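You operate a simulated robot arm through the tools that you are given. There is no shell and no other tool. Be economical: measure what you need, move in short steps, check, and stop when the job is done.

Carry out the task below with a simulated robot arm. There is one attempt and no reset: what you move stays moved.

TASK
Close the red-striped carton and stick the green-tabbed tape strip on its lid.
Fine: at the packing bench. Draw the dispenser's orange knob forward to reach the strip. Press the strip on.
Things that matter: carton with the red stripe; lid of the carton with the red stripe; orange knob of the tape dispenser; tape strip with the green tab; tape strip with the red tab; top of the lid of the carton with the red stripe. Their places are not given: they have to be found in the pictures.

It is judged by the outcome, as a careful person would: the job done as asked, and still so three seconds after it is handed in. It fails if anything else is knocked over, pushed out of place, dropped, spilled or broken. Lids that push on must go on centred and level and be pressed home; caps that screw on are set level and turned clockwise until they are tight.

THE ROBOT
A 7-joint arm with a two-finger parallel gripper, fixed in place. Base frame: the origin is at the foot of the arm, x ahead of it, y to its left, z up; the work surface is at about z = 85. Lengths are in cm, angles in degrees, forces in N, time in s.
Its first joint turns from -149.0 to 149.0 degrees. Payload 3.43 kg.
Tool frame: the origin (TCP) lies between the finger pads and is the grasp point; the fingertips stand 3 cm ahead of it; z points along the fingers, y is the line along which they close. The gripper opens to 9.4 cm. The fingers are 2.8 cm wide and 1 cm thick; the gripper's body (5 by 9.6 cm) begins 5.5 cm behind the TCP.
Orientation is that of the tool frame in the base frame, as a unit quaternion [w, x, y, z]. With the fingers straight down and closing along the base's y, the tool's x points along the base's -x, its y along +y and its z along -z.

THE INTERFACE
- The arm moves only by the tool apply_moves. Its argument "plan" is a list of rows, each an object (a shift or turn left out is 0, a gripper value left out holds the last) with "slide": the shift along the tool's x, y, z in units of 200 mm (1.0 is 200 mm), a list of three; "turn": the turn, a rotation vector about the tool's x, y, z in units of 60 degrees (1.0 is 60 degrees), a list of three. In form: [{"slide": [x, y, z], "turn": [rx, ry, rz]}, ...]. A call has 1 to 8 rows; each row is the pose to reach, as a shift and turn from the pose commanded when the call began, along the tool's axes at that moment. "grip" is the gripper command, from -1 (shut) to 1 (fully open), values between in proportion, set as the call begins (left out, the last holds). A call with a number of a shift or a turn outside -1 to 1 is refused whole. Rows are played at 5 a second. More than 5 cm and 8.6 degrees between two rows, or a gripper value outside its range, and nothing of the call is played. A pose out of reach is approached as far as the arm can. The call stops where the force on the tool passes 40 N (or 10 N more than at its start, if that is more) or the arm is blocked; 0.2 s more then pass. Each finger travels about 4.5 cm/s and halts on what it meets, pressing with about 23 N; the grip force reading is that of the motor and also rises with nothing between the fingers. The clock runs only during rows and for 0.2 s after the last one: add rows that repeat a pose to give the fingers time. It gives the time, the measured TCP pose, the force on the tool (base axes), the opening and the grip force at its end, in the units of the frame above (readings bear some noise), with the torque about the TCP (base axes, N m) and any sound that the robot's microphone picked up, and new pictures: "pictures" is both (left out), scene, wrist or none.
- Cameras (640 x 400 px; columns grow to the right, rows downward): "scene" is fixed at [21.76, 50.27, 147.95]; the picture's right is [0.44, -0.90, 0.00], its down [-0.53, -0.26, -0.81] and it looks along [0.72, 0.36, -0.59] (base axes); focal length 259 px, centre (320, 200). "wrist" rides on the gripper at [7.6, 1.4, -10.2] in the tool frame; the picture's right is [-0.18, 0.98, 0.00], its down [-0.75, -0.14, -0.64] and it looks along [-0.63, -0.12, 0.77] (tool axes); focal length 243 px, centre (320, 200).
- measure_at(camera, pixels): for up to 12 pixels [column, row] of the newest picture of that camera ("zoom" is the newest enlarged one), the place [x, y, z] in the base frame of the surface seen there, good to about 0.2 cm, but the place of the scene camera against the robot may be out by one fixed shift of up to 1.2 cm in any direction. No time passes.
- zoom(camera, box): a new picture of the part [left, top, right, bottom] of that camera's present view, enlarged. No time passes.
- hand_in(): hands the job in; it is judged then, once.

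Keep the steps short. Do not move on a guess: measure, check each grasp and each placing, and mend mistakes. In all there are 80 turns and 200 pictures (those below and enlarged ones count). Leave the gripper open and the arm clear of the work at the hand-in unless told otherwise, and finish with a single line.

The tools are called as name(argument=value, ...) on one line, values as JSON. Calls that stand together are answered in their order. apply_moves: Moves the arm, as the interface text tells. Its arguments: {"type":"object","properties":{"plan":{"type":"array","items":{"type":"object","properties":{"slide":{"type":"array","items":{"type":"number"}},"turn":{"type":"array","items":{"type":"number"}}}}},"grip":{"type":"number"},"pictures":{"type":"string","enum":["both","scene","wrist","none"]}},"required":["plan"]} The other tools are called the same way: measure_at (camera, pixels) gives the place of the surface under pixels of a picture; zoom (camera, box) takes an enlarged picture of a part of a camera's view; hand_in () hands the job in.

At the start:

```text
clock: 0.0
tcp_pos: [81.0, 56.57, 121.71]
tcp_rot: [0.0, 0.001, 1.0, 0.0]
wrist_force: [-0.4, -0.2, 0.3]
wrist_torque: [-0.01, 0.01, -0.03]
gripper_width: 9.39
finger_force: 0.2
```

scene: 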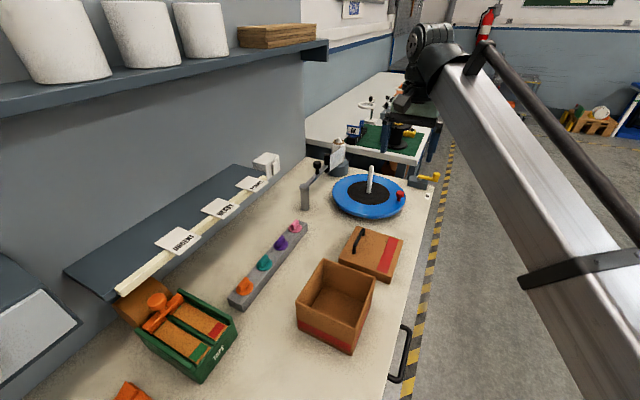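
wrist: 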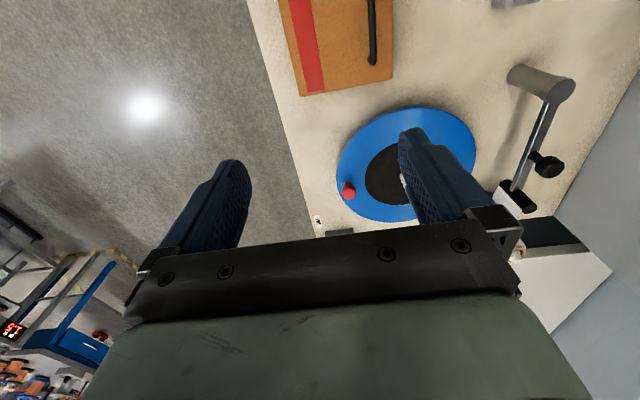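

I see the tape dispenser around (185,330), an open carton around (337,305), and a lid with a handle around (370,253). I'll enlarge each of these.

zoom(camera="scene", box=[100, 270, 260, 400])

zoom(camera="scene", box=[270, 210, 430, 370])

measure_at(camera="scene", pixels=[[325, 261], [376, 278], [354, 353], [297, 324], [336, 305], [353, 226], [404, 240], [388, 283], [339, 262], [358, 238], [300, 370], [296, 308]])

```text
3.08 times, centred on (180, 335) of scene
```

zoom: 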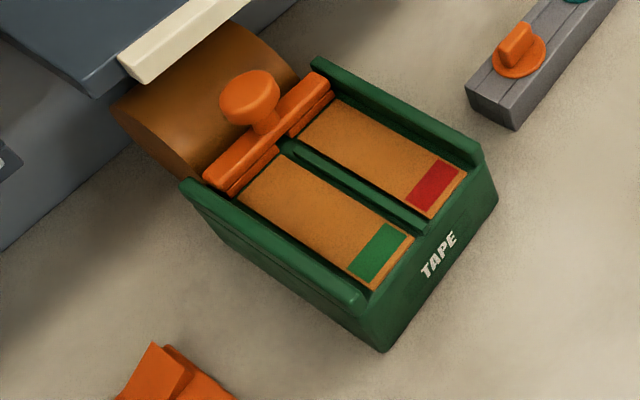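

```text
2.50 times, centred on (350, 290) of scene
```

zoom: 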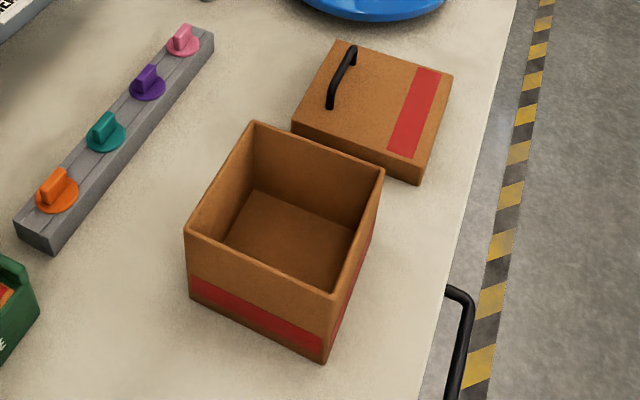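

```text
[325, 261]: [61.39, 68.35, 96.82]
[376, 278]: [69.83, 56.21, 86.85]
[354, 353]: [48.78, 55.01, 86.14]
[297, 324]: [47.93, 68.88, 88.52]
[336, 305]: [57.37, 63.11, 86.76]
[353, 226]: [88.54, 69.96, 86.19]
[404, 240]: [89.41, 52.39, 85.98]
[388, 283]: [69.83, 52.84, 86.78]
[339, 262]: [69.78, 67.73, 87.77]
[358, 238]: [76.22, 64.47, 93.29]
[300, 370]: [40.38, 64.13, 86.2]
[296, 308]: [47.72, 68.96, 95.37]
```

Carton is roughly x 48–61, y 55–69, rim z ~97. Next I measure fine points of the carton rim, the lid and its handle in the last enlargement.

measure_at(camera="zoom", pixels=[[254, 124], [381, 170], [332, 293], [189, 230], [338, 45], [450, 75], [416, 168], [295, 122], [354, 49], [330, 104], [343, 73], [416, 180]])

measure_at(camera="scene", pixels=[[178, 288], [236, 317], [195, 380], [146, 333], [162, 297], [182, 300], [153, 325], [165, 325], [194, 352], [213, 330], [187, 312], [225, 300]])

```text
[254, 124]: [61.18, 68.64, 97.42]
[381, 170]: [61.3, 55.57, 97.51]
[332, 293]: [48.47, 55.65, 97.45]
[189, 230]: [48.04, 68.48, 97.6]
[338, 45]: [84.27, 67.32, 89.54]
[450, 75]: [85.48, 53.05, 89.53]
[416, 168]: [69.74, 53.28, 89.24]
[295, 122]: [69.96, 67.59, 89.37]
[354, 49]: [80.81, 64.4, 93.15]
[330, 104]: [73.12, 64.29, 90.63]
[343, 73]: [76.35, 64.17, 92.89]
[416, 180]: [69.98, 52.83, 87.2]
```

```text
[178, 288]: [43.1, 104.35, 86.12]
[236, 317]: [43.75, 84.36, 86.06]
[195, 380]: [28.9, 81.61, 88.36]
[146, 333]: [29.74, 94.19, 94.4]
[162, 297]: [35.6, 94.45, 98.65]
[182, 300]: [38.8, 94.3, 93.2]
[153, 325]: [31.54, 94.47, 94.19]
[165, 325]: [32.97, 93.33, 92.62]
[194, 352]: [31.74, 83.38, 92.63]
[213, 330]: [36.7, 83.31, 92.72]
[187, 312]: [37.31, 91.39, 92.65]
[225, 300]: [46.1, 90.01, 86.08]
```

The lid (x 70–85, y 53–67.5, top z 89.4) is bigger than the carton (13.2 square), so it goes over the outside. To check against the scene camera's shift I move the arm back so the wrist camera looks at lid and carton.

apply_moves(plan=[{"slide": [0.2, 0.03, 0.1]}, {"slide": [0.4, 0.06, 0.2]}, {"slide": [0.6, 0.1, 0.3]}, {"slide": [0.8, 0.15, 0.4]}, {"slide": [0.9, 0.175, 0.5]}, {"slide": [0.9, 0.175, 0.5]}])

```text
clock: 1.4
tcp_pos: [62.9, 60.11, 111.44]
tcp_rot: [0.0, 0.0, 1.0, 0.0]
wrist_force: [-0.1, 0.1, 0.4]
wrist_torque: [-0.02, -0.01, -0.01]
gripper_width: 9.39
finger_force: 0.0
```

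scene: 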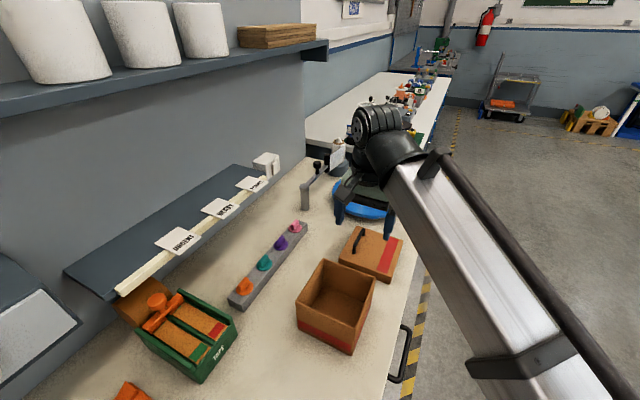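
wrist: 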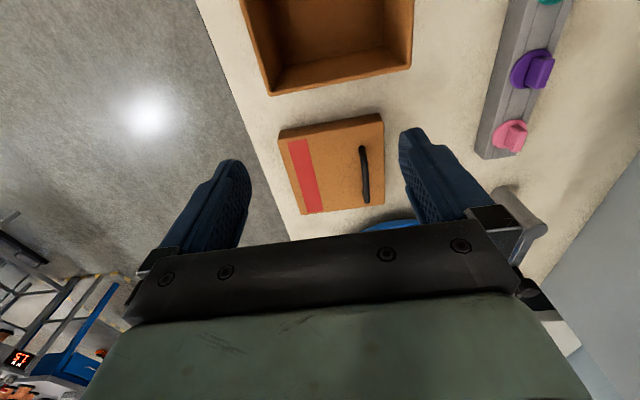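

Both the lid (330,165) and the carton's far rim (345,85) show. I enlarge and measure.

zoom(camera="wrist", box=[230, 0, 430, 225])

measure_at(camera="wrist", pixels=[[281, 131], [382, 117], [386, 205], [303, 212], [362, 147], [367, 202], [364, 175], [269, 95], [411, 68], [408, 10], [250, 30], [330, 165]])

```text
1.78 times, centred on (330, 112) of wrist
```

zoom: 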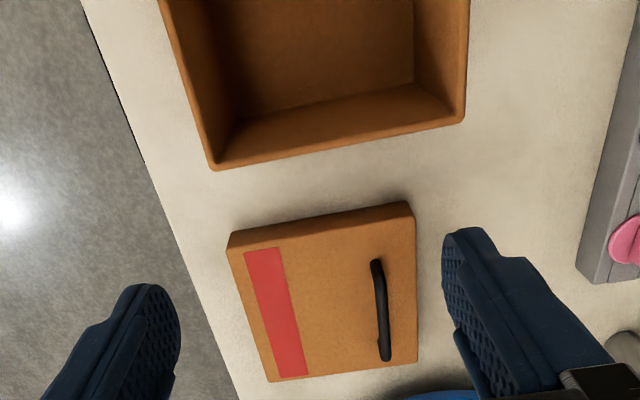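

```text
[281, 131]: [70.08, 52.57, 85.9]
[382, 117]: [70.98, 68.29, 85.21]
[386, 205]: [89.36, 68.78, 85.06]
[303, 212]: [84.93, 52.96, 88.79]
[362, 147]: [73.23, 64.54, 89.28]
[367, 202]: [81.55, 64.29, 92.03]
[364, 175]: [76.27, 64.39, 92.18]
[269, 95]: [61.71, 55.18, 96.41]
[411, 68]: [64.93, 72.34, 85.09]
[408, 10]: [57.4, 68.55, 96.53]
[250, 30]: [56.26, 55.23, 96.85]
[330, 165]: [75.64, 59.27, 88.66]
```

measure_at(camera="zoom", pixels=[[232, 251], [411, 220], [413, 360], [270, 378], [376, 264], [386, 357], [381, 310], [216, 166], [461, 119], [464, 60], [192, 80], [380, 310]])

zoom(camera="wrist", box=[270, 105, 400, 220])

```text
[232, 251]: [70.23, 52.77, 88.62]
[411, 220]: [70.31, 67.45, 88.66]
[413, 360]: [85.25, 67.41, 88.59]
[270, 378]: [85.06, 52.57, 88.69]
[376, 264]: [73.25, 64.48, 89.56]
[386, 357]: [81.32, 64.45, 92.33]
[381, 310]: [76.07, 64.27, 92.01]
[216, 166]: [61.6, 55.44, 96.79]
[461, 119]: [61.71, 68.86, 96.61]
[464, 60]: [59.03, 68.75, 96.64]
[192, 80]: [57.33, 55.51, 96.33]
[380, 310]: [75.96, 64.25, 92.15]
```

```text
3.48 times, centred on (335, 162) of wrist
```

zoom: 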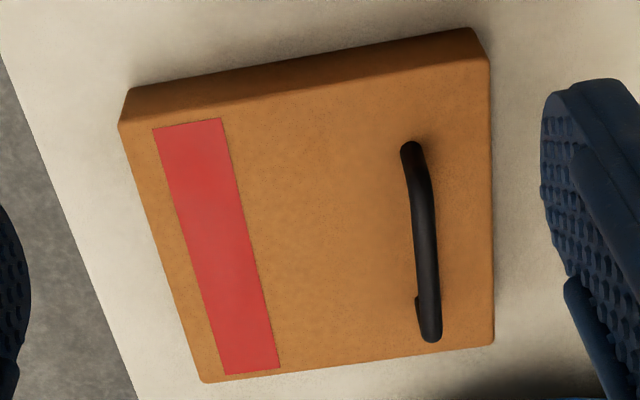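

Wrist readings: lid x 70.2–85.2, y 52.7–67.45, top 88.65, square to the axes. Handle bar runs along x at y≈64.4, top ≈92.4. Carton rim z≈96.6, y 55.4–68.8, far edge x 61.65. I go above the handle with fingers half open.

apply_moves(plan=[{"slide": [-0.15, 0.05, 0.12]}, {"slide": [-0.3, 0.1, 0.25]}, {"slide": [-0.45, 0.15, 0.4]}, {"slide": [-0.6, 0.19, 0.55]}, {"slide": [-0.73, 0.215, 0.65]}, {"slide": [-0.73, 0.215, 0.7]}, {"slide": [-0.73, 0.215, 0.7]}], grip=0.06)

```text
clock: 3.0
tcp_pos: [77.63, 64.32, 97.6]
tcp_rot: [0.0, 0.0, 1.0, 0.001]
wrist_force: [-0.4, 0.6, 0.0]
wrist_torque: [0.03, -0.03, 0.03]
gripper_width: 4.97
finger_force: 0.0
```

scene: 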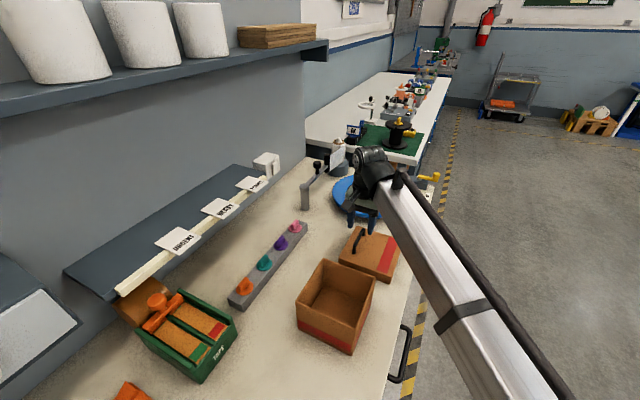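
wrist: 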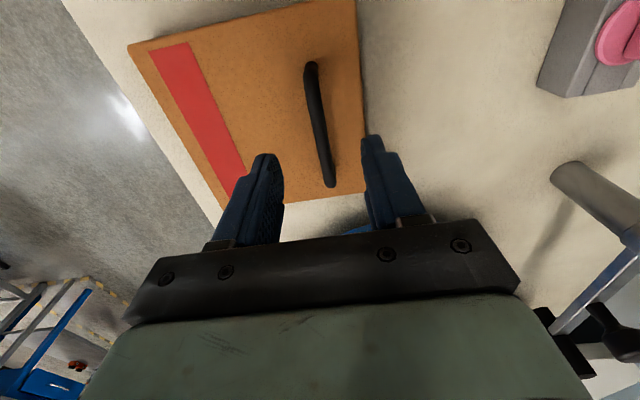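

Fingers straddle the bar. I re-measure the bar, lid corners and top from here.

measure_at(camera="wrist", pixels=[[311, 66], [318, 120], [329, 180], [131, 46], [357, 2], [364, 193], [223, 206], [280, 120], [306, 100], [323, 100]])

```text
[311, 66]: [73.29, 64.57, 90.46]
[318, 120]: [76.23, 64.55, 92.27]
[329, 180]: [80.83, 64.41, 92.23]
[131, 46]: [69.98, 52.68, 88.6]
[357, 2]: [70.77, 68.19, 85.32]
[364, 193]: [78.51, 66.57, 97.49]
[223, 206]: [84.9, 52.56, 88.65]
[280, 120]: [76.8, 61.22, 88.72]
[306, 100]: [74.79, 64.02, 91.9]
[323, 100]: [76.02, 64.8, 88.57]
```

Bar at y≈64.5, lid top 88.65. Descend so fingertips are just above the lid (TCP ≈91.8), then close.

apply_moves(plan=[{"slide": [0, 0.008, 0.1]}, {"slide": [0, 0.008, 0.2]}, {"slide": [0, 0.008, 0.27]}, {"slide": [0, 0.008, 0.291]}, {"slide": [0, 0.008, 0.291]}], pictures="wrist")

apply_moves(plan=[{"slide": [0, 0, 0]}, {"slide": [0, 0, 0]}, {"slide": [0, 0, 0]}, {"slide": [0, 0, 0]}, {"slide": [0, 0, 0]}], grip=-1)

```text
clock: 4.2
tcp_pos: [77.5, 64.45, 91.75]
tcp_rot: [0.0, 0.001, 1.0, 0.0]
wrist_force: [0.9, -0.8, -0.6]
wrist_torque: [-0.02, -0.01, 0.02]
gripper_width: 4.99
finger_force: 0.1
```

wrist: 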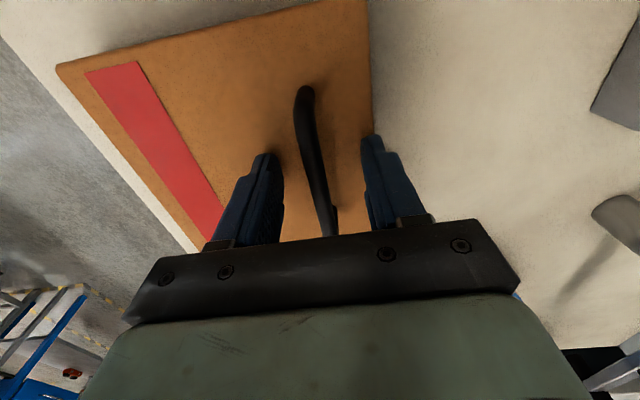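

```text
clock: 5.4
tcp_pos: [77.58, 64.53, 91.78]
tcp_rot: [0.0, 0.001, 1.0, 0.0]
wrist_force: [-0.2, -0.5, 0.8]
wrist_torque: [-0.01, -0.03, 0.0]
gripper_width: 1.34
finger_force: 22.3
```

scene: 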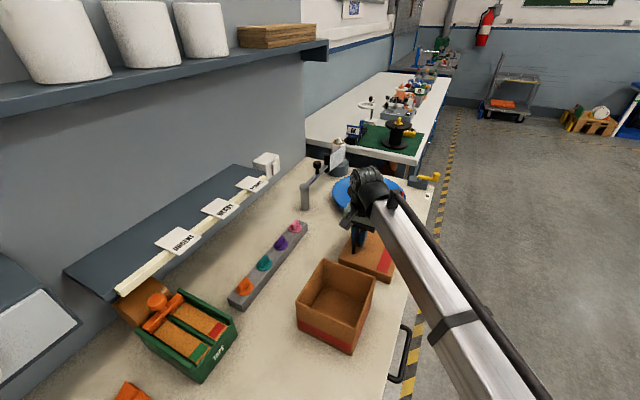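
wrist: 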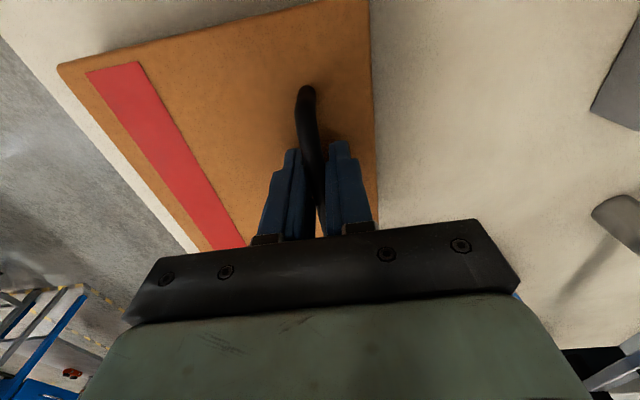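

The bar is held (opening 1.34, 22 N). Lift 4 cm and check the level.

apply_moves(plan=[{"slide": [0, 0, -0.05]}, {"slide": [0, 0, -0.1]}, {"slide": [0, 0, -0.2]}, {"slide": [0, 0, -0.2]}, {"slide": [0, 0, -0.2]}])

measure_at(camera="wrist", pixels=[[62, 70], [360, 8], [366, 180], [185, 235], [100, 90], [270, 130], [350, 100]])

```text
clock: 6.6
tcp_pos: [77.69, 64.54, 95.84]
tcp_rot: [0.0, 0.0, 1.0, 0.0]
wrist_force: [0.0, -0.7, -0.9]
wrist_torque: [0.04, -0.02, 0.02]
gripper_width: 1.33
finger_force: 23.1
```

scene: 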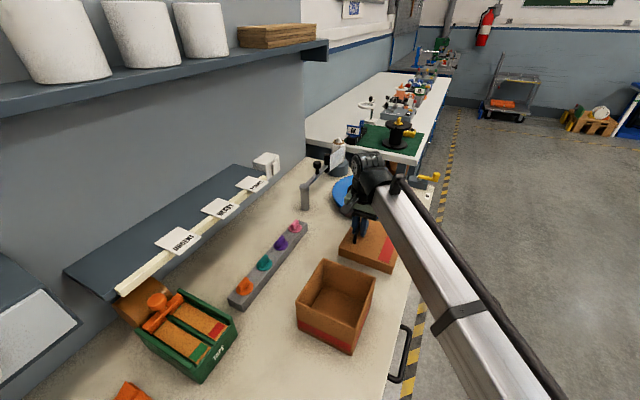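
wrist: 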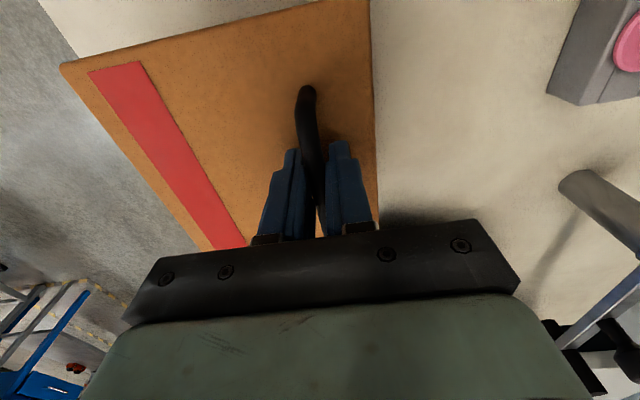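

```text
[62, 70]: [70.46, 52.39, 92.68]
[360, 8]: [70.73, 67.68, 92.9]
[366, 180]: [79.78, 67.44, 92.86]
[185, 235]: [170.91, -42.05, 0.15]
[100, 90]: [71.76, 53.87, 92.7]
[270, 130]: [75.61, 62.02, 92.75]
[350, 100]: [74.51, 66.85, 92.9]
```

Lifted level (lid z 92.7–92.9 all over). Before carrying, I measure the carton rim finely in an enlarged scene view.

zoom(camera="scene", box=[286, 255, 386, 357])

```text
3.92 times, centred on (336, 306) of scene
```

zoom: 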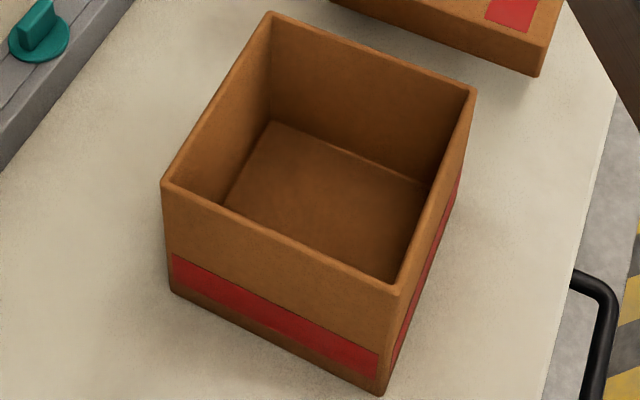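

measure_at(camera="zoom", pixels=[[270, 15], [473, 90], [396, 292], [165, 186], [370, 53], [280, 242], [220, 96], [436, 190], [165, 190], [280, 250], [430, 220], [394, 296]])

```text
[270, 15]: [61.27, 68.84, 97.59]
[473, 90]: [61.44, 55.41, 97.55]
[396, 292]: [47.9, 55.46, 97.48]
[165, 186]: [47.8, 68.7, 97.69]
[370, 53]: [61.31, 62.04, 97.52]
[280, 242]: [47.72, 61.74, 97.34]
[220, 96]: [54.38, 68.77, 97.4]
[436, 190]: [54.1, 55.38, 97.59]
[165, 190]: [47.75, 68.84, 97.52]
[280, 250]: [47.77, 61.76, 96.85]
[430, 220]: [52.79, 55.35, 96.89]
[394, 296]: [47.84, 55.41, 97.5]
```

Carton rim centre comes to about (54.9, 62.1) in the robot frame, sides 13.5. Raise to TCP 106 and carry most of the way.

apply_moves(plan=[{"slide": [0, 0, -0.2]}, {"slide": [0, 0, -0.4]}, {"slide": [0.15, 0.02, -0.5]}, {"slide": [0.35, 0.04, -0.5]}, {"slide": [0.55, 0.06, -0.5]}, {"slide": [0.75, 0.08, -0.5]}, {"slide": [0.9, 0.0985, -0.5]}, {"slide": [0.9, 0.0985, -0.5]}], pictures="none")

apply_moves(plan=[{"slide": [0.15, 0, 0]}, {"slide": [0.2375, 0, 0]}, {"slide": [0.2375, 0, 0]}, {"slide": [0.2375, 0, 0]}])

zoom(camera="scene", box=[286, 200, 412, 357])

```text
clock: 8.4
tcp_pos: [59.53, 66.5, 105.72]
tcp_rot: [0.0, 0.001, 1.0, 0.0]
wrist_force: [-0.5, -0.6, -0.5]
wrist_torque: [0.01, 0.01, -0.01]
gripper_width: 1.36
finger_force: 23.5
```

```text
clock: 9.4
tcp_pos: [54.88, 66.62, 105.9]
tcp_rot: [0.001, 0.0, 1.0, 0.001]
wrist_force: [0.9, 0.7, -0.5]
wrist_torque: [0.04, 0.01, 0.0]
gripper_width: 1.32
finger_force: 23.3
```

scene: 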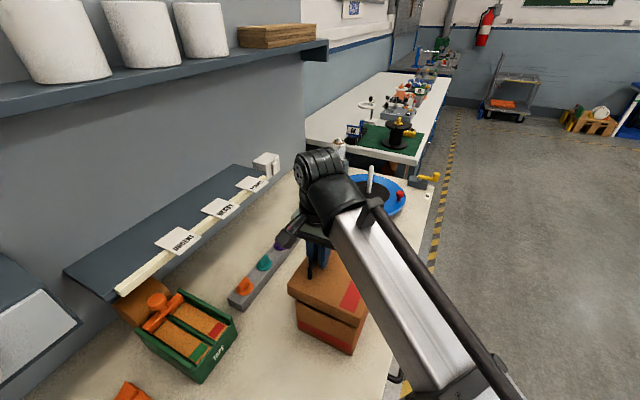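
wrist: 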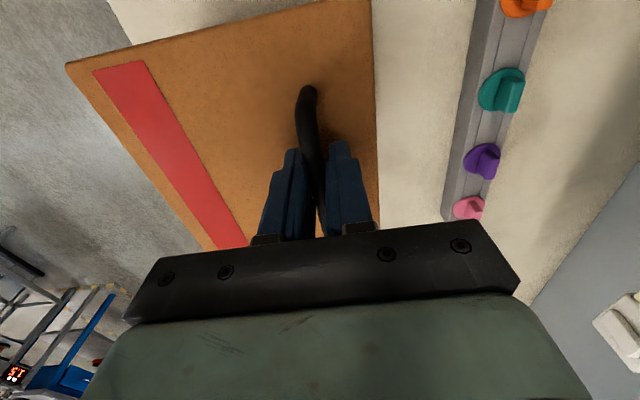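

```text
2.55 times, centred on (349, 278) of scene
```

zoom: 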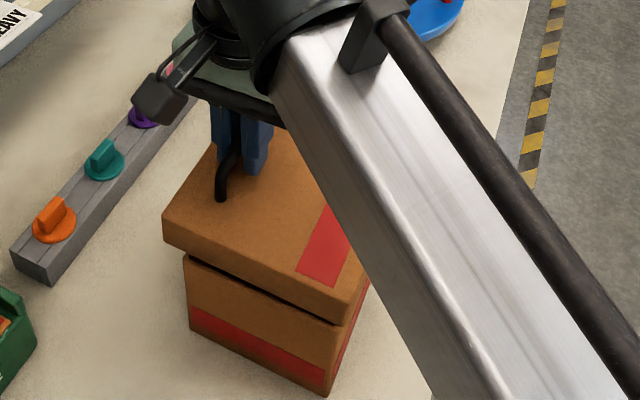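

Lid hovers above the carton. I compare lid edges to carton edges in the same scene view.

measure_at(camera="zoom", pixels=[[166, 216], [346, 306], [167, 234], [250, 264], [250, 272], [250, 310], [217, 146], [340, 318], [190, 262], [336, 345], [355, 318], [345, 340]])

measure_at(camera="wrist", pixels=[[70, 66], [366, 4], [374, 180], [100, 90], [270, 130], [350, 100], [376, 100]])

```text
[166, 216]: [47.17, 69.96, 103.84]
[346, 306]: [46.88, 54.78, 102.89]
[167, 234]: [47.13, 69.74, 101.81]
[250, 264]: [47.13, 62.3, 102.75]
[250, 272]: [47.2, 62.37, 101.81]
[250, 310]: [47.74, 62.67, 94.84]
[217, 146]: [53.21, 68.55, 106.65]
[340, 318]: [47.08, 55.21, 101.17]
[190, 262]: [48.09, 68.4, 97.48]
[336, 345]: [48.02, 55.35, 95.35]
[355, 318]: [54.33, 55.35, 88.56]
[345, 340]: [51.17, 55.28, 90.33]
```

```text
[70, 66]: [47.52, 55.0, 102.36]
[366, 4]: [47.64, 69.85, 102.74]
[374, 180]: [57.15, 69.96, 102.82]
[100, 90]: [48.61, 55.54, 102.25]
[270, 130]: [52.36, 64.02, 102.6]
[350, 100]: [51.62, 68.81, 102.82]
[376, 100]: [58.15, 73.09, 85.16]
```

The lid droops about 1.5–2° to −y and may sit ~0.2 too far +y. I enlarge the wrist view to get its edges better.

zoom(camera="wrist", box=[50, 0, 390, 240])

measure_at(camera="zoom", pixels=[[32, 110], [60, 150], [110, 220], [180, 330], [576, 30], [578, 120], [580, 200], [582, 280], [300, 50], [420, 20], [150, 200], [560, 200]])

```text
1.67 times, centred on (220, 120) of wrist
```

zoom: 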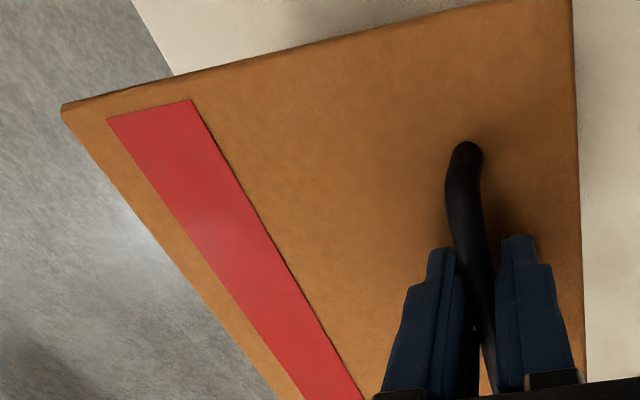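

```text
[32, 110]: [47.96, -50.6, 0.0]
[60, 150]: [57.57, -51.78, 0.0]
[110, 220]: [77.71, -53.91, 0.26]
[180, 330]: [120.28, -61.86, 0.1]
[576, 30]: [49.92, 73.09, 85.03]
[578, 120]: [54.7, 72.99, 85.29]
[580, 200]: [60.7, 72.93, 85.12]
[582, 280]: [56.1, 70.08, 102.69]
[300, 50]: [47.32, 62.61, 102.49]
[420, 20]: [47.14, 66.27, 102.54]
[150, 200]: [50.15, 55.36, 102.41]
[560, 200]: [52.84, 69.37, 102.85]
```

measure_at(camera="zoom", pixels=[[70, 112], [66, 112], [100, 162], [130, 200], [160, 240], [200, 295], [572, 30], [571, 60], [575, 120], [577, 200], [560, 330], [200, 300]])

```text
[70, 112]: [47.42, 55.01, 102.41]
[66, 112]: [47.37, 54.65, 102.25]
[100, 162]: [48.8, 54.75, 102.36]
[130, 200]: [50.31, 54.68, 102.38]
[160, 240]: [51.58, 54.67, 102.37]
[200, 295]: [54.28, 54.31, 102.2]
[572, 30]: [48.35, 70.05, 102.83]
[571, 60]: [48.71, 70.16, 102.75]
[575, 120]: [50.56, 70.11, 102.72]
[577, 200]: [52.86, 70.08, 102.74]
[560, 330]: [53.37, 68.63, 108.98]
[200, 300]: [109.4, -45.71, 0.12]
```

Lid centre ≈ (54.8, 62.3), drooped ~1.5°. I correct the tilt by 1.5° about the tool x (which also shifts the lid ~0.13 to −y), and lower to just above the rim.

apply_moves(plan=[{"slide": [0, -0.002, 0], "turn": [0.025, 0, 0]}, {"slide": [0, -0.003, 0.06], "turn": [0.025, 0, 0]}, {"slide": [0, -0.003, 0.1], "turn": [0.025, 0, 0]}, {"slide": [0, -0.003, 0.1], "turn": [0.025, 0, 0]}])

zoom(camera="scene", box=[280, 250, 385, 357])

zoom(camera="wrist", box=[50, 0, 390, 240])

measure_at(camera="zoom", pixels=[[70, 112], [66, 112], [100, 162], [130, 200], [160, 240], [572, 30], [571, 60], [575, 120], [577, 200], [350, 150]])

```text
clock: 10.4
tcp_pos: [54.76, 66.5, 104.03]
tcp_rot: [0.0, 0.0, 1.0, -0.013]
wrist_force: [-1.2, 0.6, -0.7]
wrist_torque: [0.0, 0.01, 0.02]
gripper_width: 1.31
finger_force: 23.0
```

scene: 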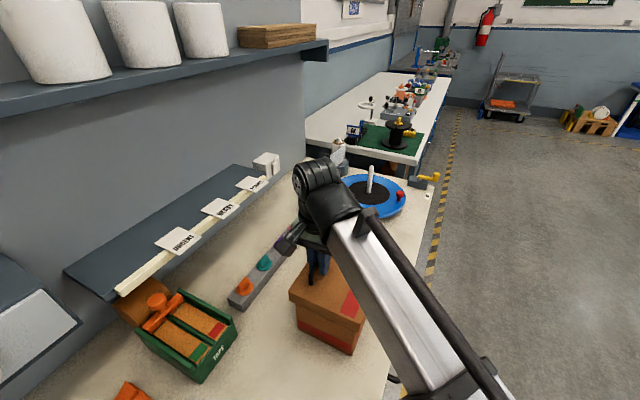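
wrist: 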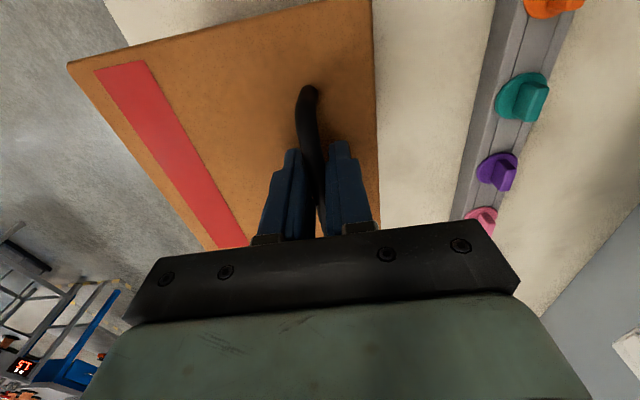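

```text
3.74 times, centred on (332, 304) of scene
```

zoom: 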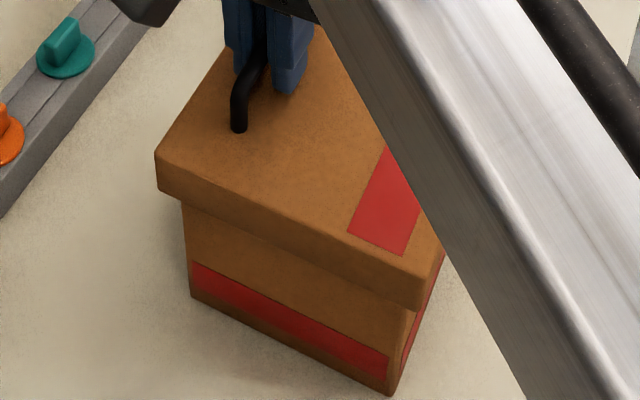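

```text
1.67 times, centred on (220, 120) of wrist
```

zoom: 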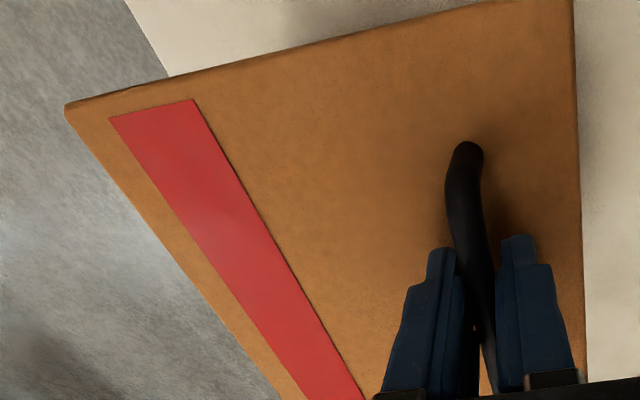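

```text
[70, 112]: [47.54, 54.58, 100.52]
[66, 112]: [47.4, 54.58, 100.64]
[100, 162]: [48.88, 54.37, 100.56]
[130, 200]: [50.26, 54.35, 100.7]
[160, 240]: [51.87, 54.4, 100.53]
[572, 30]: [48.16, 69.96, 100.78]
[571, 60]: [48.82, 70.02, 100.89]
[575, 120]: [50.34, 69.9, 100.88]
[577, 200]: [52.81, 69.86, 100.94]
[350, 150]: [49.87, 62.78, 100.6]
```

Lid centre now ≈ (54.8, 62.15), nearly level. Lower in small steps watching force.

apply_moves(plan=[{"slide": [0, 0, 0.025], "turn": [0.01, 0, 0]}, {"slide": [0, 0, 0.05], "turn": [0.01, 0, 0]}, {"slide": [0, 0, 0.075], "turn": [0.01, 0, 0]}, {"slide": [0, 0, 0.1], "turn": [0.01, 0, 0]}, {"slide": [0, 0, 0.1], "turn": [0.01, 0, 0]}])

zoom(camera="scene", box=[280, 250, 385, 357])

```text
clock: 11.6
tcp_pos: [54.85, 66.37, 101.8]
tcp_rot: [-0.001, 0.001, 1.0, -0.019]
wrist_force: [-0.7, -0.4, -0.5]
wrist_torque: [0.0, -0.03, 0.03]
gripper_width: 1.33
finger_force: 23.3
```

scene: 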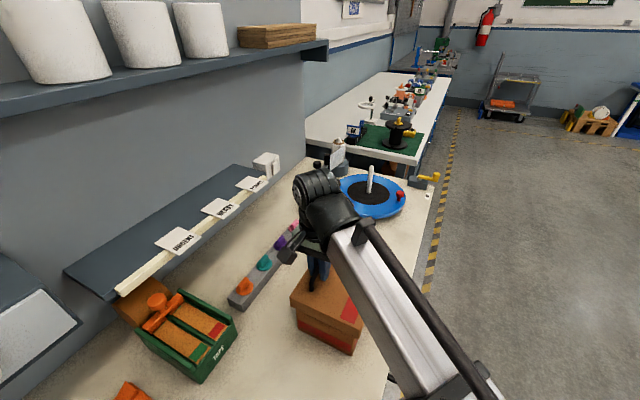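
wrist: 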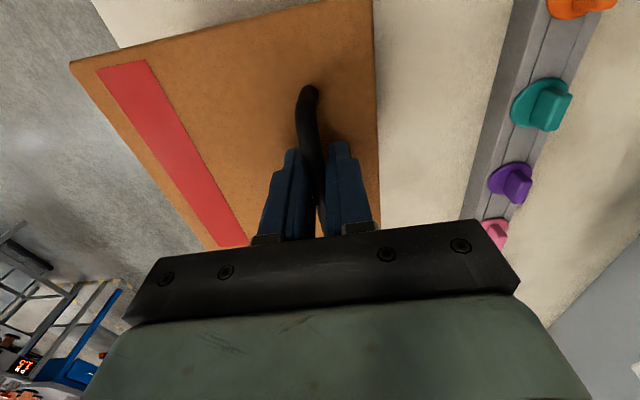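

```text
3.74 times, centred on (332, 304) of scene
```

zoom: 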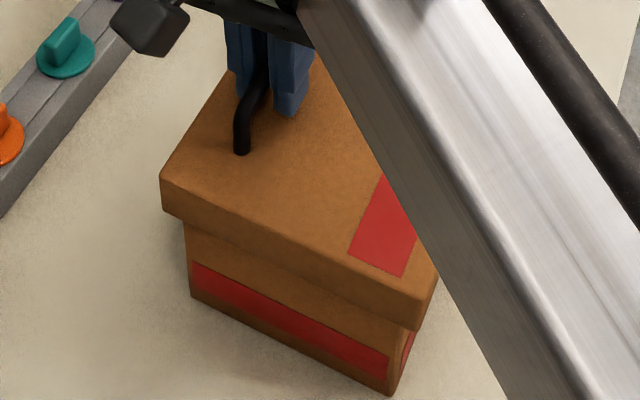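

It has slid over the rim without force. Continue down until it seats.

apply_moves(plan=[{"slide": [0, 0, 0.02]}, {"slide": [0, 0, 0.04]}, {"slide": [0, 0, 0.06]}, {"slide": [0, 0, 0.075]}, {"slide": [0, 0, 0.09]}, {"slide": [0, 0, 0.1]}])

zoom(camera="scene", box=[280, 250, 385, 357])

```text
clock: 13.0
tcp_pos: [54.84, 66.28, 100.07]
tcp_rot: [0.001, 0.0, 1.0, -0.017]
wrist_force: [-0.7, 2.5, 26.8]
wrist_torque: [0.06, -0.02, 0.02]
gripper_width: 1.35
finger_force: 22.7
```

scene: 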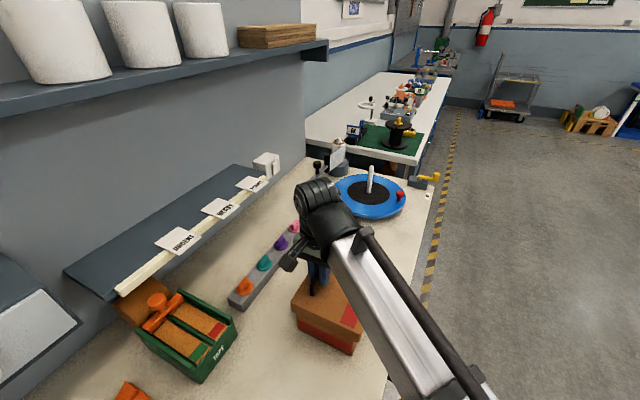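
wrist: 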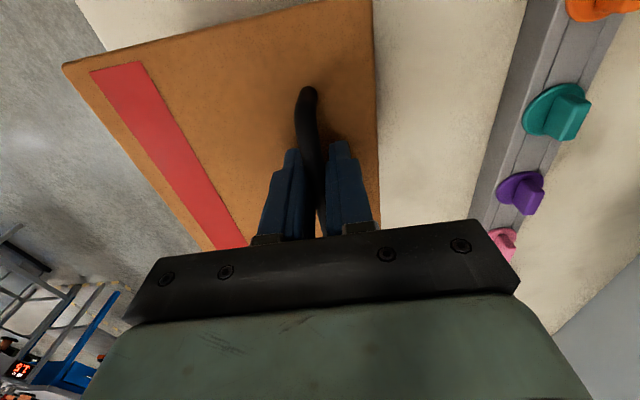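

```text
3.74 times, centred on (332, 304) of scene
```

zoom: 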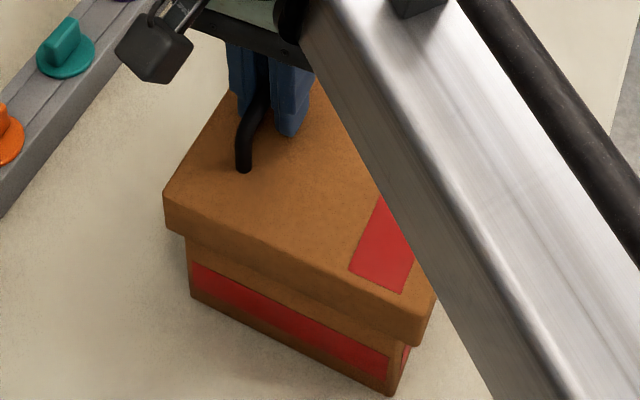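

It met 27 N at TCP 100.07. I check the lid top height around before releasing.

measure_at(camera="wrist", pixels=[[72, 68], [100, 110], [180, 50], [270, 130], [360, 12], [365, 100], [368, 180], [150, 170]])

measure_at(camera="zoom", pixels=[[170, 195], [300, 200], [420, 305], [290, 275], [290, 295], [172, 220], [415, 335]])

```text
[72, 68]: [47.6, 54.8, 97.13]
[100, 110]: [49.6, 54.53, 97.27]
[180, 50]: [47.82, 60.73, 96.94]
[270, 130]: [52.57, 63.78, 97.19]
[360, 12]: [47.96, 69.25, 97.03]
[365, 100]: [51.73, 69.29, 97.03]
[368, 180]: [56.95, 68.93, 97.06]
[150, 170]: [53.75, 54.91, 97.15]
```

```text
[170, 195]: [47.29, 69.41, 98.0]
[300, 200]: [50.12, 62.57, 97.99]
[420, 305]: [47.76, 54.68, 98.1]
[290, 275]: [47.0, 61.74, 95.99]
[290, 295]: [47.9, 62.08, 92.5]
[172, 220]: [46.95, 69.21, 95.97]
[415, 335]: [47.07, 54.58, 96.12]
```

Lid top is 97.0–97.2 everywhere: level and down. I open the fingers moderately, then rise.

apply_moves(plan=[{"slide": [0, 0, -0.005]}, {"slide": [0, 0, -0.008]}, {"slide": [0, 0, -0.008]}], grip=-0.2, pictures="none")

apply_moves(plan=[{"slide": [0, 0, -0.1]}, {"slide": [0, 0, -0.3]}, {"slide": [0, 0, -0.5], "turn": [-0.035, 0, 0]}, {"slide": [0.15, 0, -0.6], "turn": [-0.035, 0, 0]}, {"slide": [0.35, 0, -0.6], "turn": [-0.035, 0, 0]}, {"slide": [0.45, 0, -0.6], "turn": [-0.035, 0, 0]}, {"slide": [0.45, 0, -0.6], "turn": [-0.035, 0, 0]}])

```text
clock: 13.8
tcp_pos: [54.78, 66.27, 100.1]
tcp_rot: [0.0, 0.0, 1.0, -0.018]
wrist_force: [1.0, -3.8, 14.1]
wrist_torque: [-0.05, -0.02, -0.02]
gripper_width: 3.28
finger_force: 0.0
```

```text
clock: 15.4
tcp_pos: [45.73, 66.91, 111.98]
tcp_rot: [0.001, 0.0, 1.0, -0.001]
wrist_force: [0.1, 0.5, -0.4]
wrist_torque: [-0.02, 0.01, -0.02]
gripper_width: 3.76
finger_force: 0.0
```

scene: 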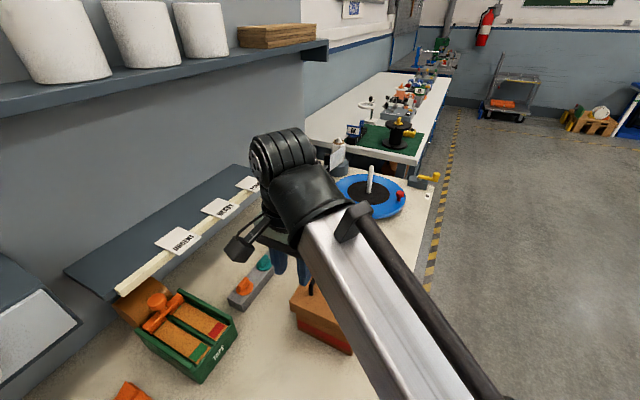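
wrist: 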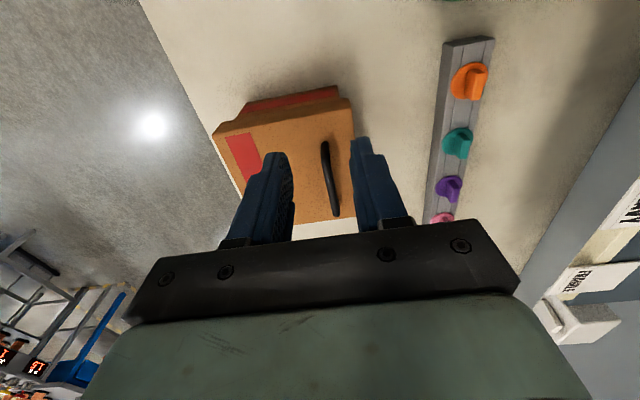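

Lid seated and stands still. Now I turn the gripper 90° and go to look at the dispenser with the wrist camera.

apply_moves(plan=[{"slide": [0.05, 0.05, -0.02], "turn": [0, 0, -0.125]}, {"slide": [0.1, 0.1, -0.02], "turn": [0, 0, -0.25]}, {"slide": [0.15, 0.15, -0.02], "turn": [0, 0, -0.375]}, {"slide": [0.2, 0.2, -0.02], "turn": [0, 0, -0.5]}, {"slide": [0.25, 0.25, -0.02], "turn": [0, 0, -0.625]}, {"slide": [0.25, 0.25, -0.02], "turn": [0, 0, -0.75]}], pictures="none")

apply_moves(plan=[{"slide": [0, 0.05, 0], "turn": [0, 0, -0.125]}, {"slide": [0, 0.1, 0], "turn": [0, 0, -0.25]}, {"slide": [0.01, 0.15, 0], "turn": [0, 0, -0.375]}, {"slide": [0.02, 0.2, 0], "turn": [0, 0, -0.5]}, {"slide": [0.02, 0.25, 0], "turn": [0, 0, -0.625]}, {"slide": [0.02, 0.31, 0], "turn": [0, 0, -0.75]}, {"slide": [0.02, 0.31, 0], "turn": [0, 0, -0.75]}])

```text
clock: 16.8
tcp_pos: [40.92, 71.68, 112.29]
tcp_rot: [-0.001, -0.384, 0.923, -0.001]
wrist_force: [0.4, -0.4, -0.1]
wrist_torque: [-0.03, -0.03, 0.02]
gripper_width: 3.78
finger_force: 0.0
```

```text
clock: 18.4
tcp_pos: [36.24, 75.9, 112.47]
tcp_rot: [0.0, 0.707, -0.707, 0.0]
wrist_force: [-0.1, 0.3, 0.3]
wrist_torque: [-0.03, 0.0, 0.04]
gripper_width: 3.76
finger_force: 0.1
```

scene: 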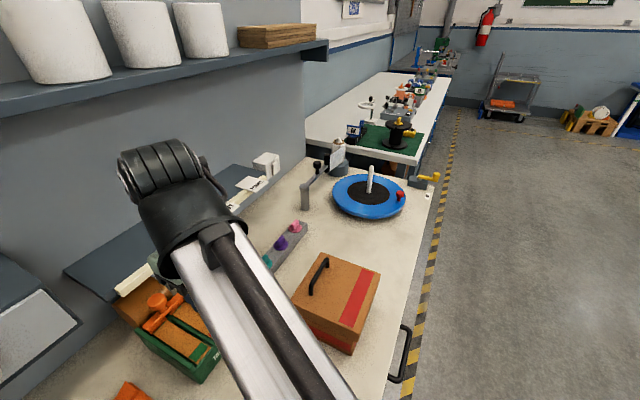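
wrist: 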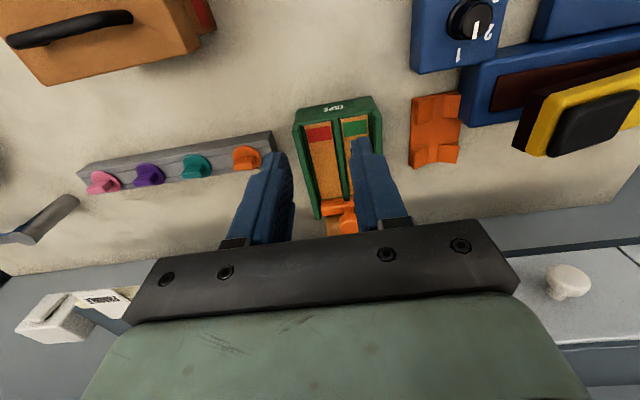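

zoom(camera="wrist", box=[270, 80, 410, 240])

measure_at(camera="zoom", pixels=[[210, 135], [400, 115], [190, 170], [420, 145], [240, 170], [340, 150], [265, 310], [335, 260], [290, 385], [250, 215], [350, 190], [300, 200]])

measure_at(camera="scene", pixels=[[118, 290], [70, 270], [145, 272], [120, 299], [157, 300], [150, 303], [166, 302], [160, 311], [147, 328], [182, 294]])

```text
2.50 times, centred on (340, 160) of wrist
```

zoom: 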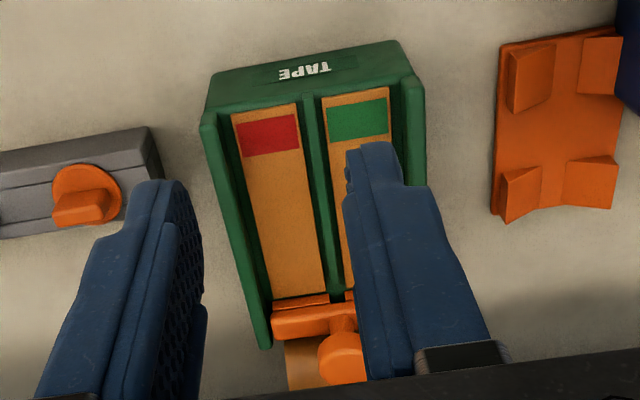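

```text
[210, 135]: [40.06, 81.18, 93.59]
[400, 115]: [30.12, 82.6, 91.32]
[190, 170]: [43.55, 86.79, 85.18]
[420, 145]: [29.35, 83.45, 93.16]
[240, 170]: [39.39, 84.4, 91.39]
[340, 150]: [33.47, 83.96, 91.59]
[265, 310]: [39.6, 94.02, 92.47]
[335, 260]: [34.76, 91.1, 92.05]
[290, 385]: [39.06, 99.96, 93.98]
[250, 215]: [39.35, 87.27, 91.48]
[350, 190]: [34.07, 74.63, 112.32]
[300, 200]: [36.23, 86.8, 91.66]
```

```text
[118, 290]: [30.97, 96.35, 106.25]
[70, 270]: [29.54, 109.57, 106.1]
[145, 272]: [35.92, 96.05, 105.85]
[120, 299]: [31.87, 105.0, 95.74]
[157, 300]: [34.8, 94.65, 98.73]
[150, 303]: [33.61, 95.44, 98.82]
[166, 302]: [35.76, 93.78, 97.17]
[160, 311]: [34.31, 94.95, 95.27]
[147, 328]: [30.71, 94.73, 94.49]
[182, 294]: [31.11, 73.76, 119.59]
```

The shelf (edge y≈96, z≈105) overhangs behind the knob, so I approach tilted 30° with the fingers pointing toward the wall. Open wide and move to a standoff in front of/above the knob.

apply_moves(plan=[{"slide": [-0.1, 0.01, 0.0], "turn": [0, -0.1, 0]}, {"slide": [-0.2, 0.02, 0.05], "turn": [0, -0.2, 0]}, {"slide": [-0.3, 0.03, 0.1], "turn": [0, -0.3, 0]}, {"slide": [-0.4, 0.04, 0.2], "turn": [0, -0.4, 0]}, {"slide": [-0.5, 0.045, 0.28], "turn": [0, -0.5, 0]}, {"slide": [-0.56, 0.045, 0.33], "turn": [0, -0.5, 0]}, {"slide": [-0.56, 0.045, 0.33], "turn": [0, -0.5, 0]}], grip=1)

zoom(camera="wrist", box=[220, 100, 420, 240])

```text
clock: 20.0
tcp_pos: [35.16, 87.05, 105.8]
tcp_rot: [-0.183, 0.684, -0.683, -0.183]
wrist_force: [-0.3, 0.7, -0.8]
wrist_torque: [-0.02, 0.0, 0.03]
gripper_width: 9.42
finger_force: 0.1
```

scene: 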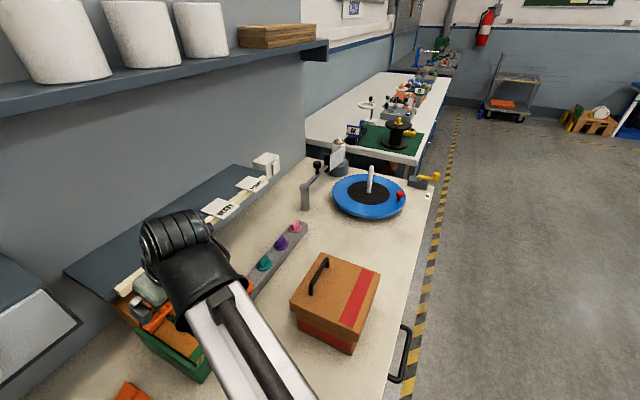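
wrist: 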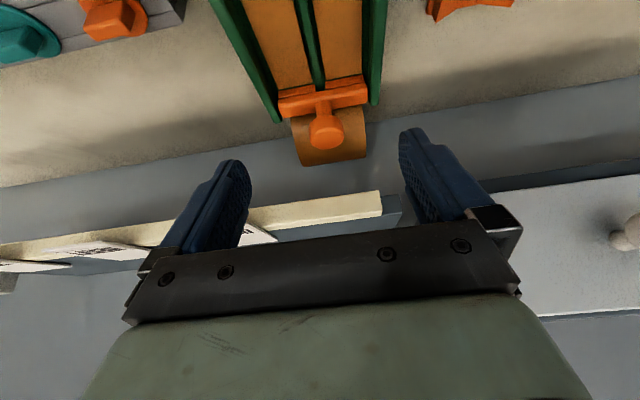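

```text
2.86 times, centred on (320, 170) of wrist
```

zoom: 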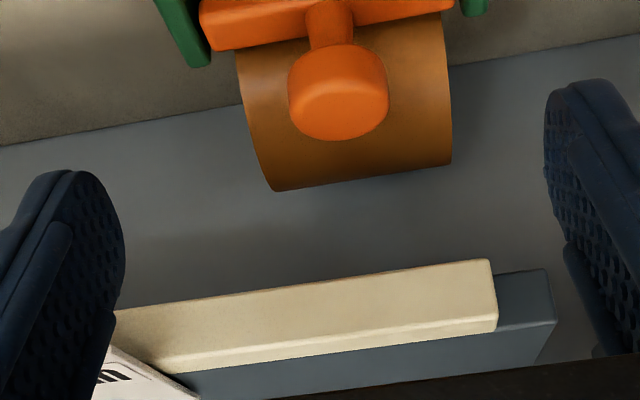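

measure_at(camera="zoom", pixels=[[338, 108], [338, 60], [292, 85], [384, 82], [338, 136], [330, 25], [210, 35], [450, 5], [360, 175], [490, 290], [250, 120], [350, 270]])

measure_at(camera="wrist", pixels=[[320, 82], [290, 96], [345, 88], [250, 30], [375, 30], [285, 60], [340, 50], [310, 50], [300, 20]])

```text
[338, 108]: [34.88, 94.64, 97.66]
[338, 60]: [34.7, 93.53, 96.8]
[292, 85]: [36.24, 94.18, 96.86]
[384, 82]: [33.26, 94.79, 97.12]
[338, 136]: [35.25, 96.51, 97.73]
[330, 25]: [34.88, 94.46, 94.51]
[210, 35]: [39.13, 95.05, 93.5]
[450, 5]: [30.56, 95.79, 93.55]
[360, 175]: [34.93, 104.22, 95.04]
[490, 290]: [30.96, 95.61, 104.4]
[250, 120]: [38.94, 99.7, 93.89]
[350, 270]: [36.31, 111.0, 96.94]
```

```text
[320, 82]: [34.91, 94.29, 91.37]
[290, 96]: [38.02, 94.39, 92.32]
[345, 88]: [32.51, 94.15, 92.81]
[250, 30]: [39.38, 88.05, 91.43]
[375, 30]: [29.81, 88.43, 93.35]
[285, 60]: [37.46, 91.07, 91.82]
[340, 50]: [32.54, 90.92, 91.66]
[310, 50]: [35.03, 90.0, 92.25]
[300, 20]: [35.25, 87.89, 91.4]
```

Knob head: centre ≈ (34.9, 95.0, 96.8), about 3.3 wide; shelf edge y 95.6 at z 104.4. I approach along the tilted tool axis with a 6 cm opening, keeping tips above the bar (z 93.5).

apply_moves(plan=[{"slide": [-0.12, 0.013, 0.1]}, {"slide": [-0.12, 0.013, 0.25]}, {"slide": [-0.12, 0.013, 0.4]}, {"slide": [-0.12, 0.013, 0.48]}, {"slide": [-0.12, 0.013, 0.528]}, {"slide": [-0.12, 0.013, 0.528]}], grip=0.3)

zoom(camera="wrist", box=[220, 100, 420, 240])

```text
clock: 21.4
tcp_pos: [35.01, 94.41, 97.83]
tcp_rot: [-0.183, 0.683, -0.683, -0.184]
wrist_force: [-0.3, -0.9, 0.1]
wrist_torque: [-0.02, 0.0, -0.02]
gripper_width: 6.14
finger_force: 0.0
```

scene: 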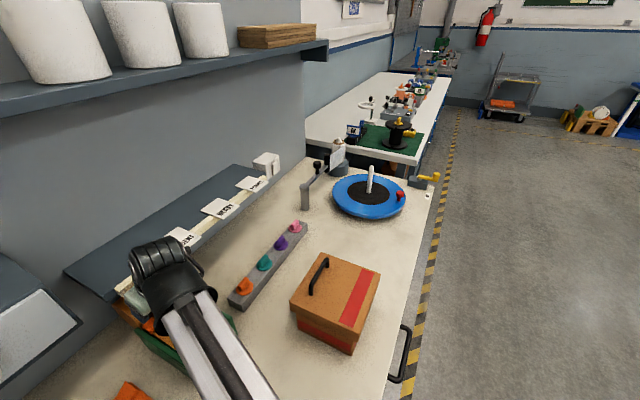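
wrist: 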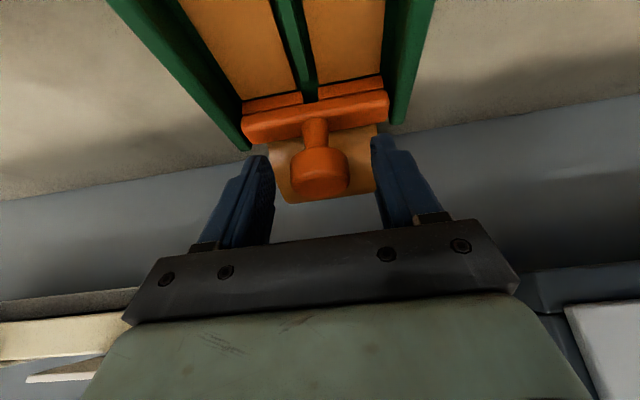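

```text
2.86 times, centred on (320, 170) of wrist
```

zoom: 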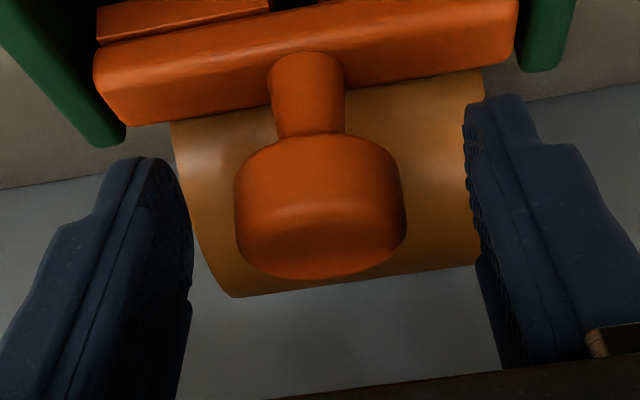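

The knob head is centred between the fingers. Close on it.

apply_moves(plan=[{"slide": [0, 0, 0]}, {"slide": [0, 0, 0]}, {"slide": [0, 0, 0]}, {"slide": [0, 0, 0]}, {"slide": [0, 0, 0]}], grip=-1, pictures="wrist")

```text
clock: 22.6
tcp_pos: [35.05, 94.47, 97.81]
tcp_rot: [-0.182, 0.683, -0.683, -0.184]
wrist_force: [2.2, 0.3, -0.7]
wrist_torque: [0.01, -0.06, -0.04]
gripper_width: 3.28
finger_force: 44.9
```

wrist: 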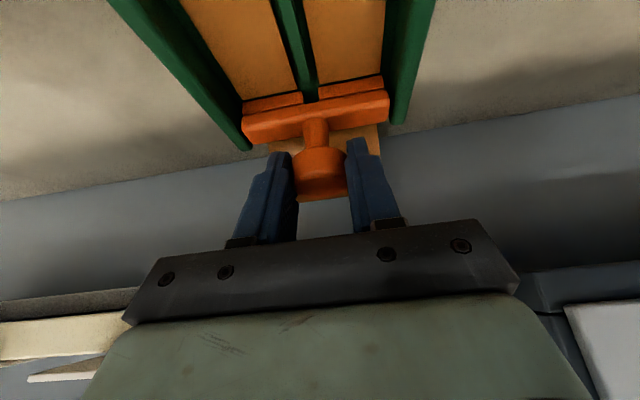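

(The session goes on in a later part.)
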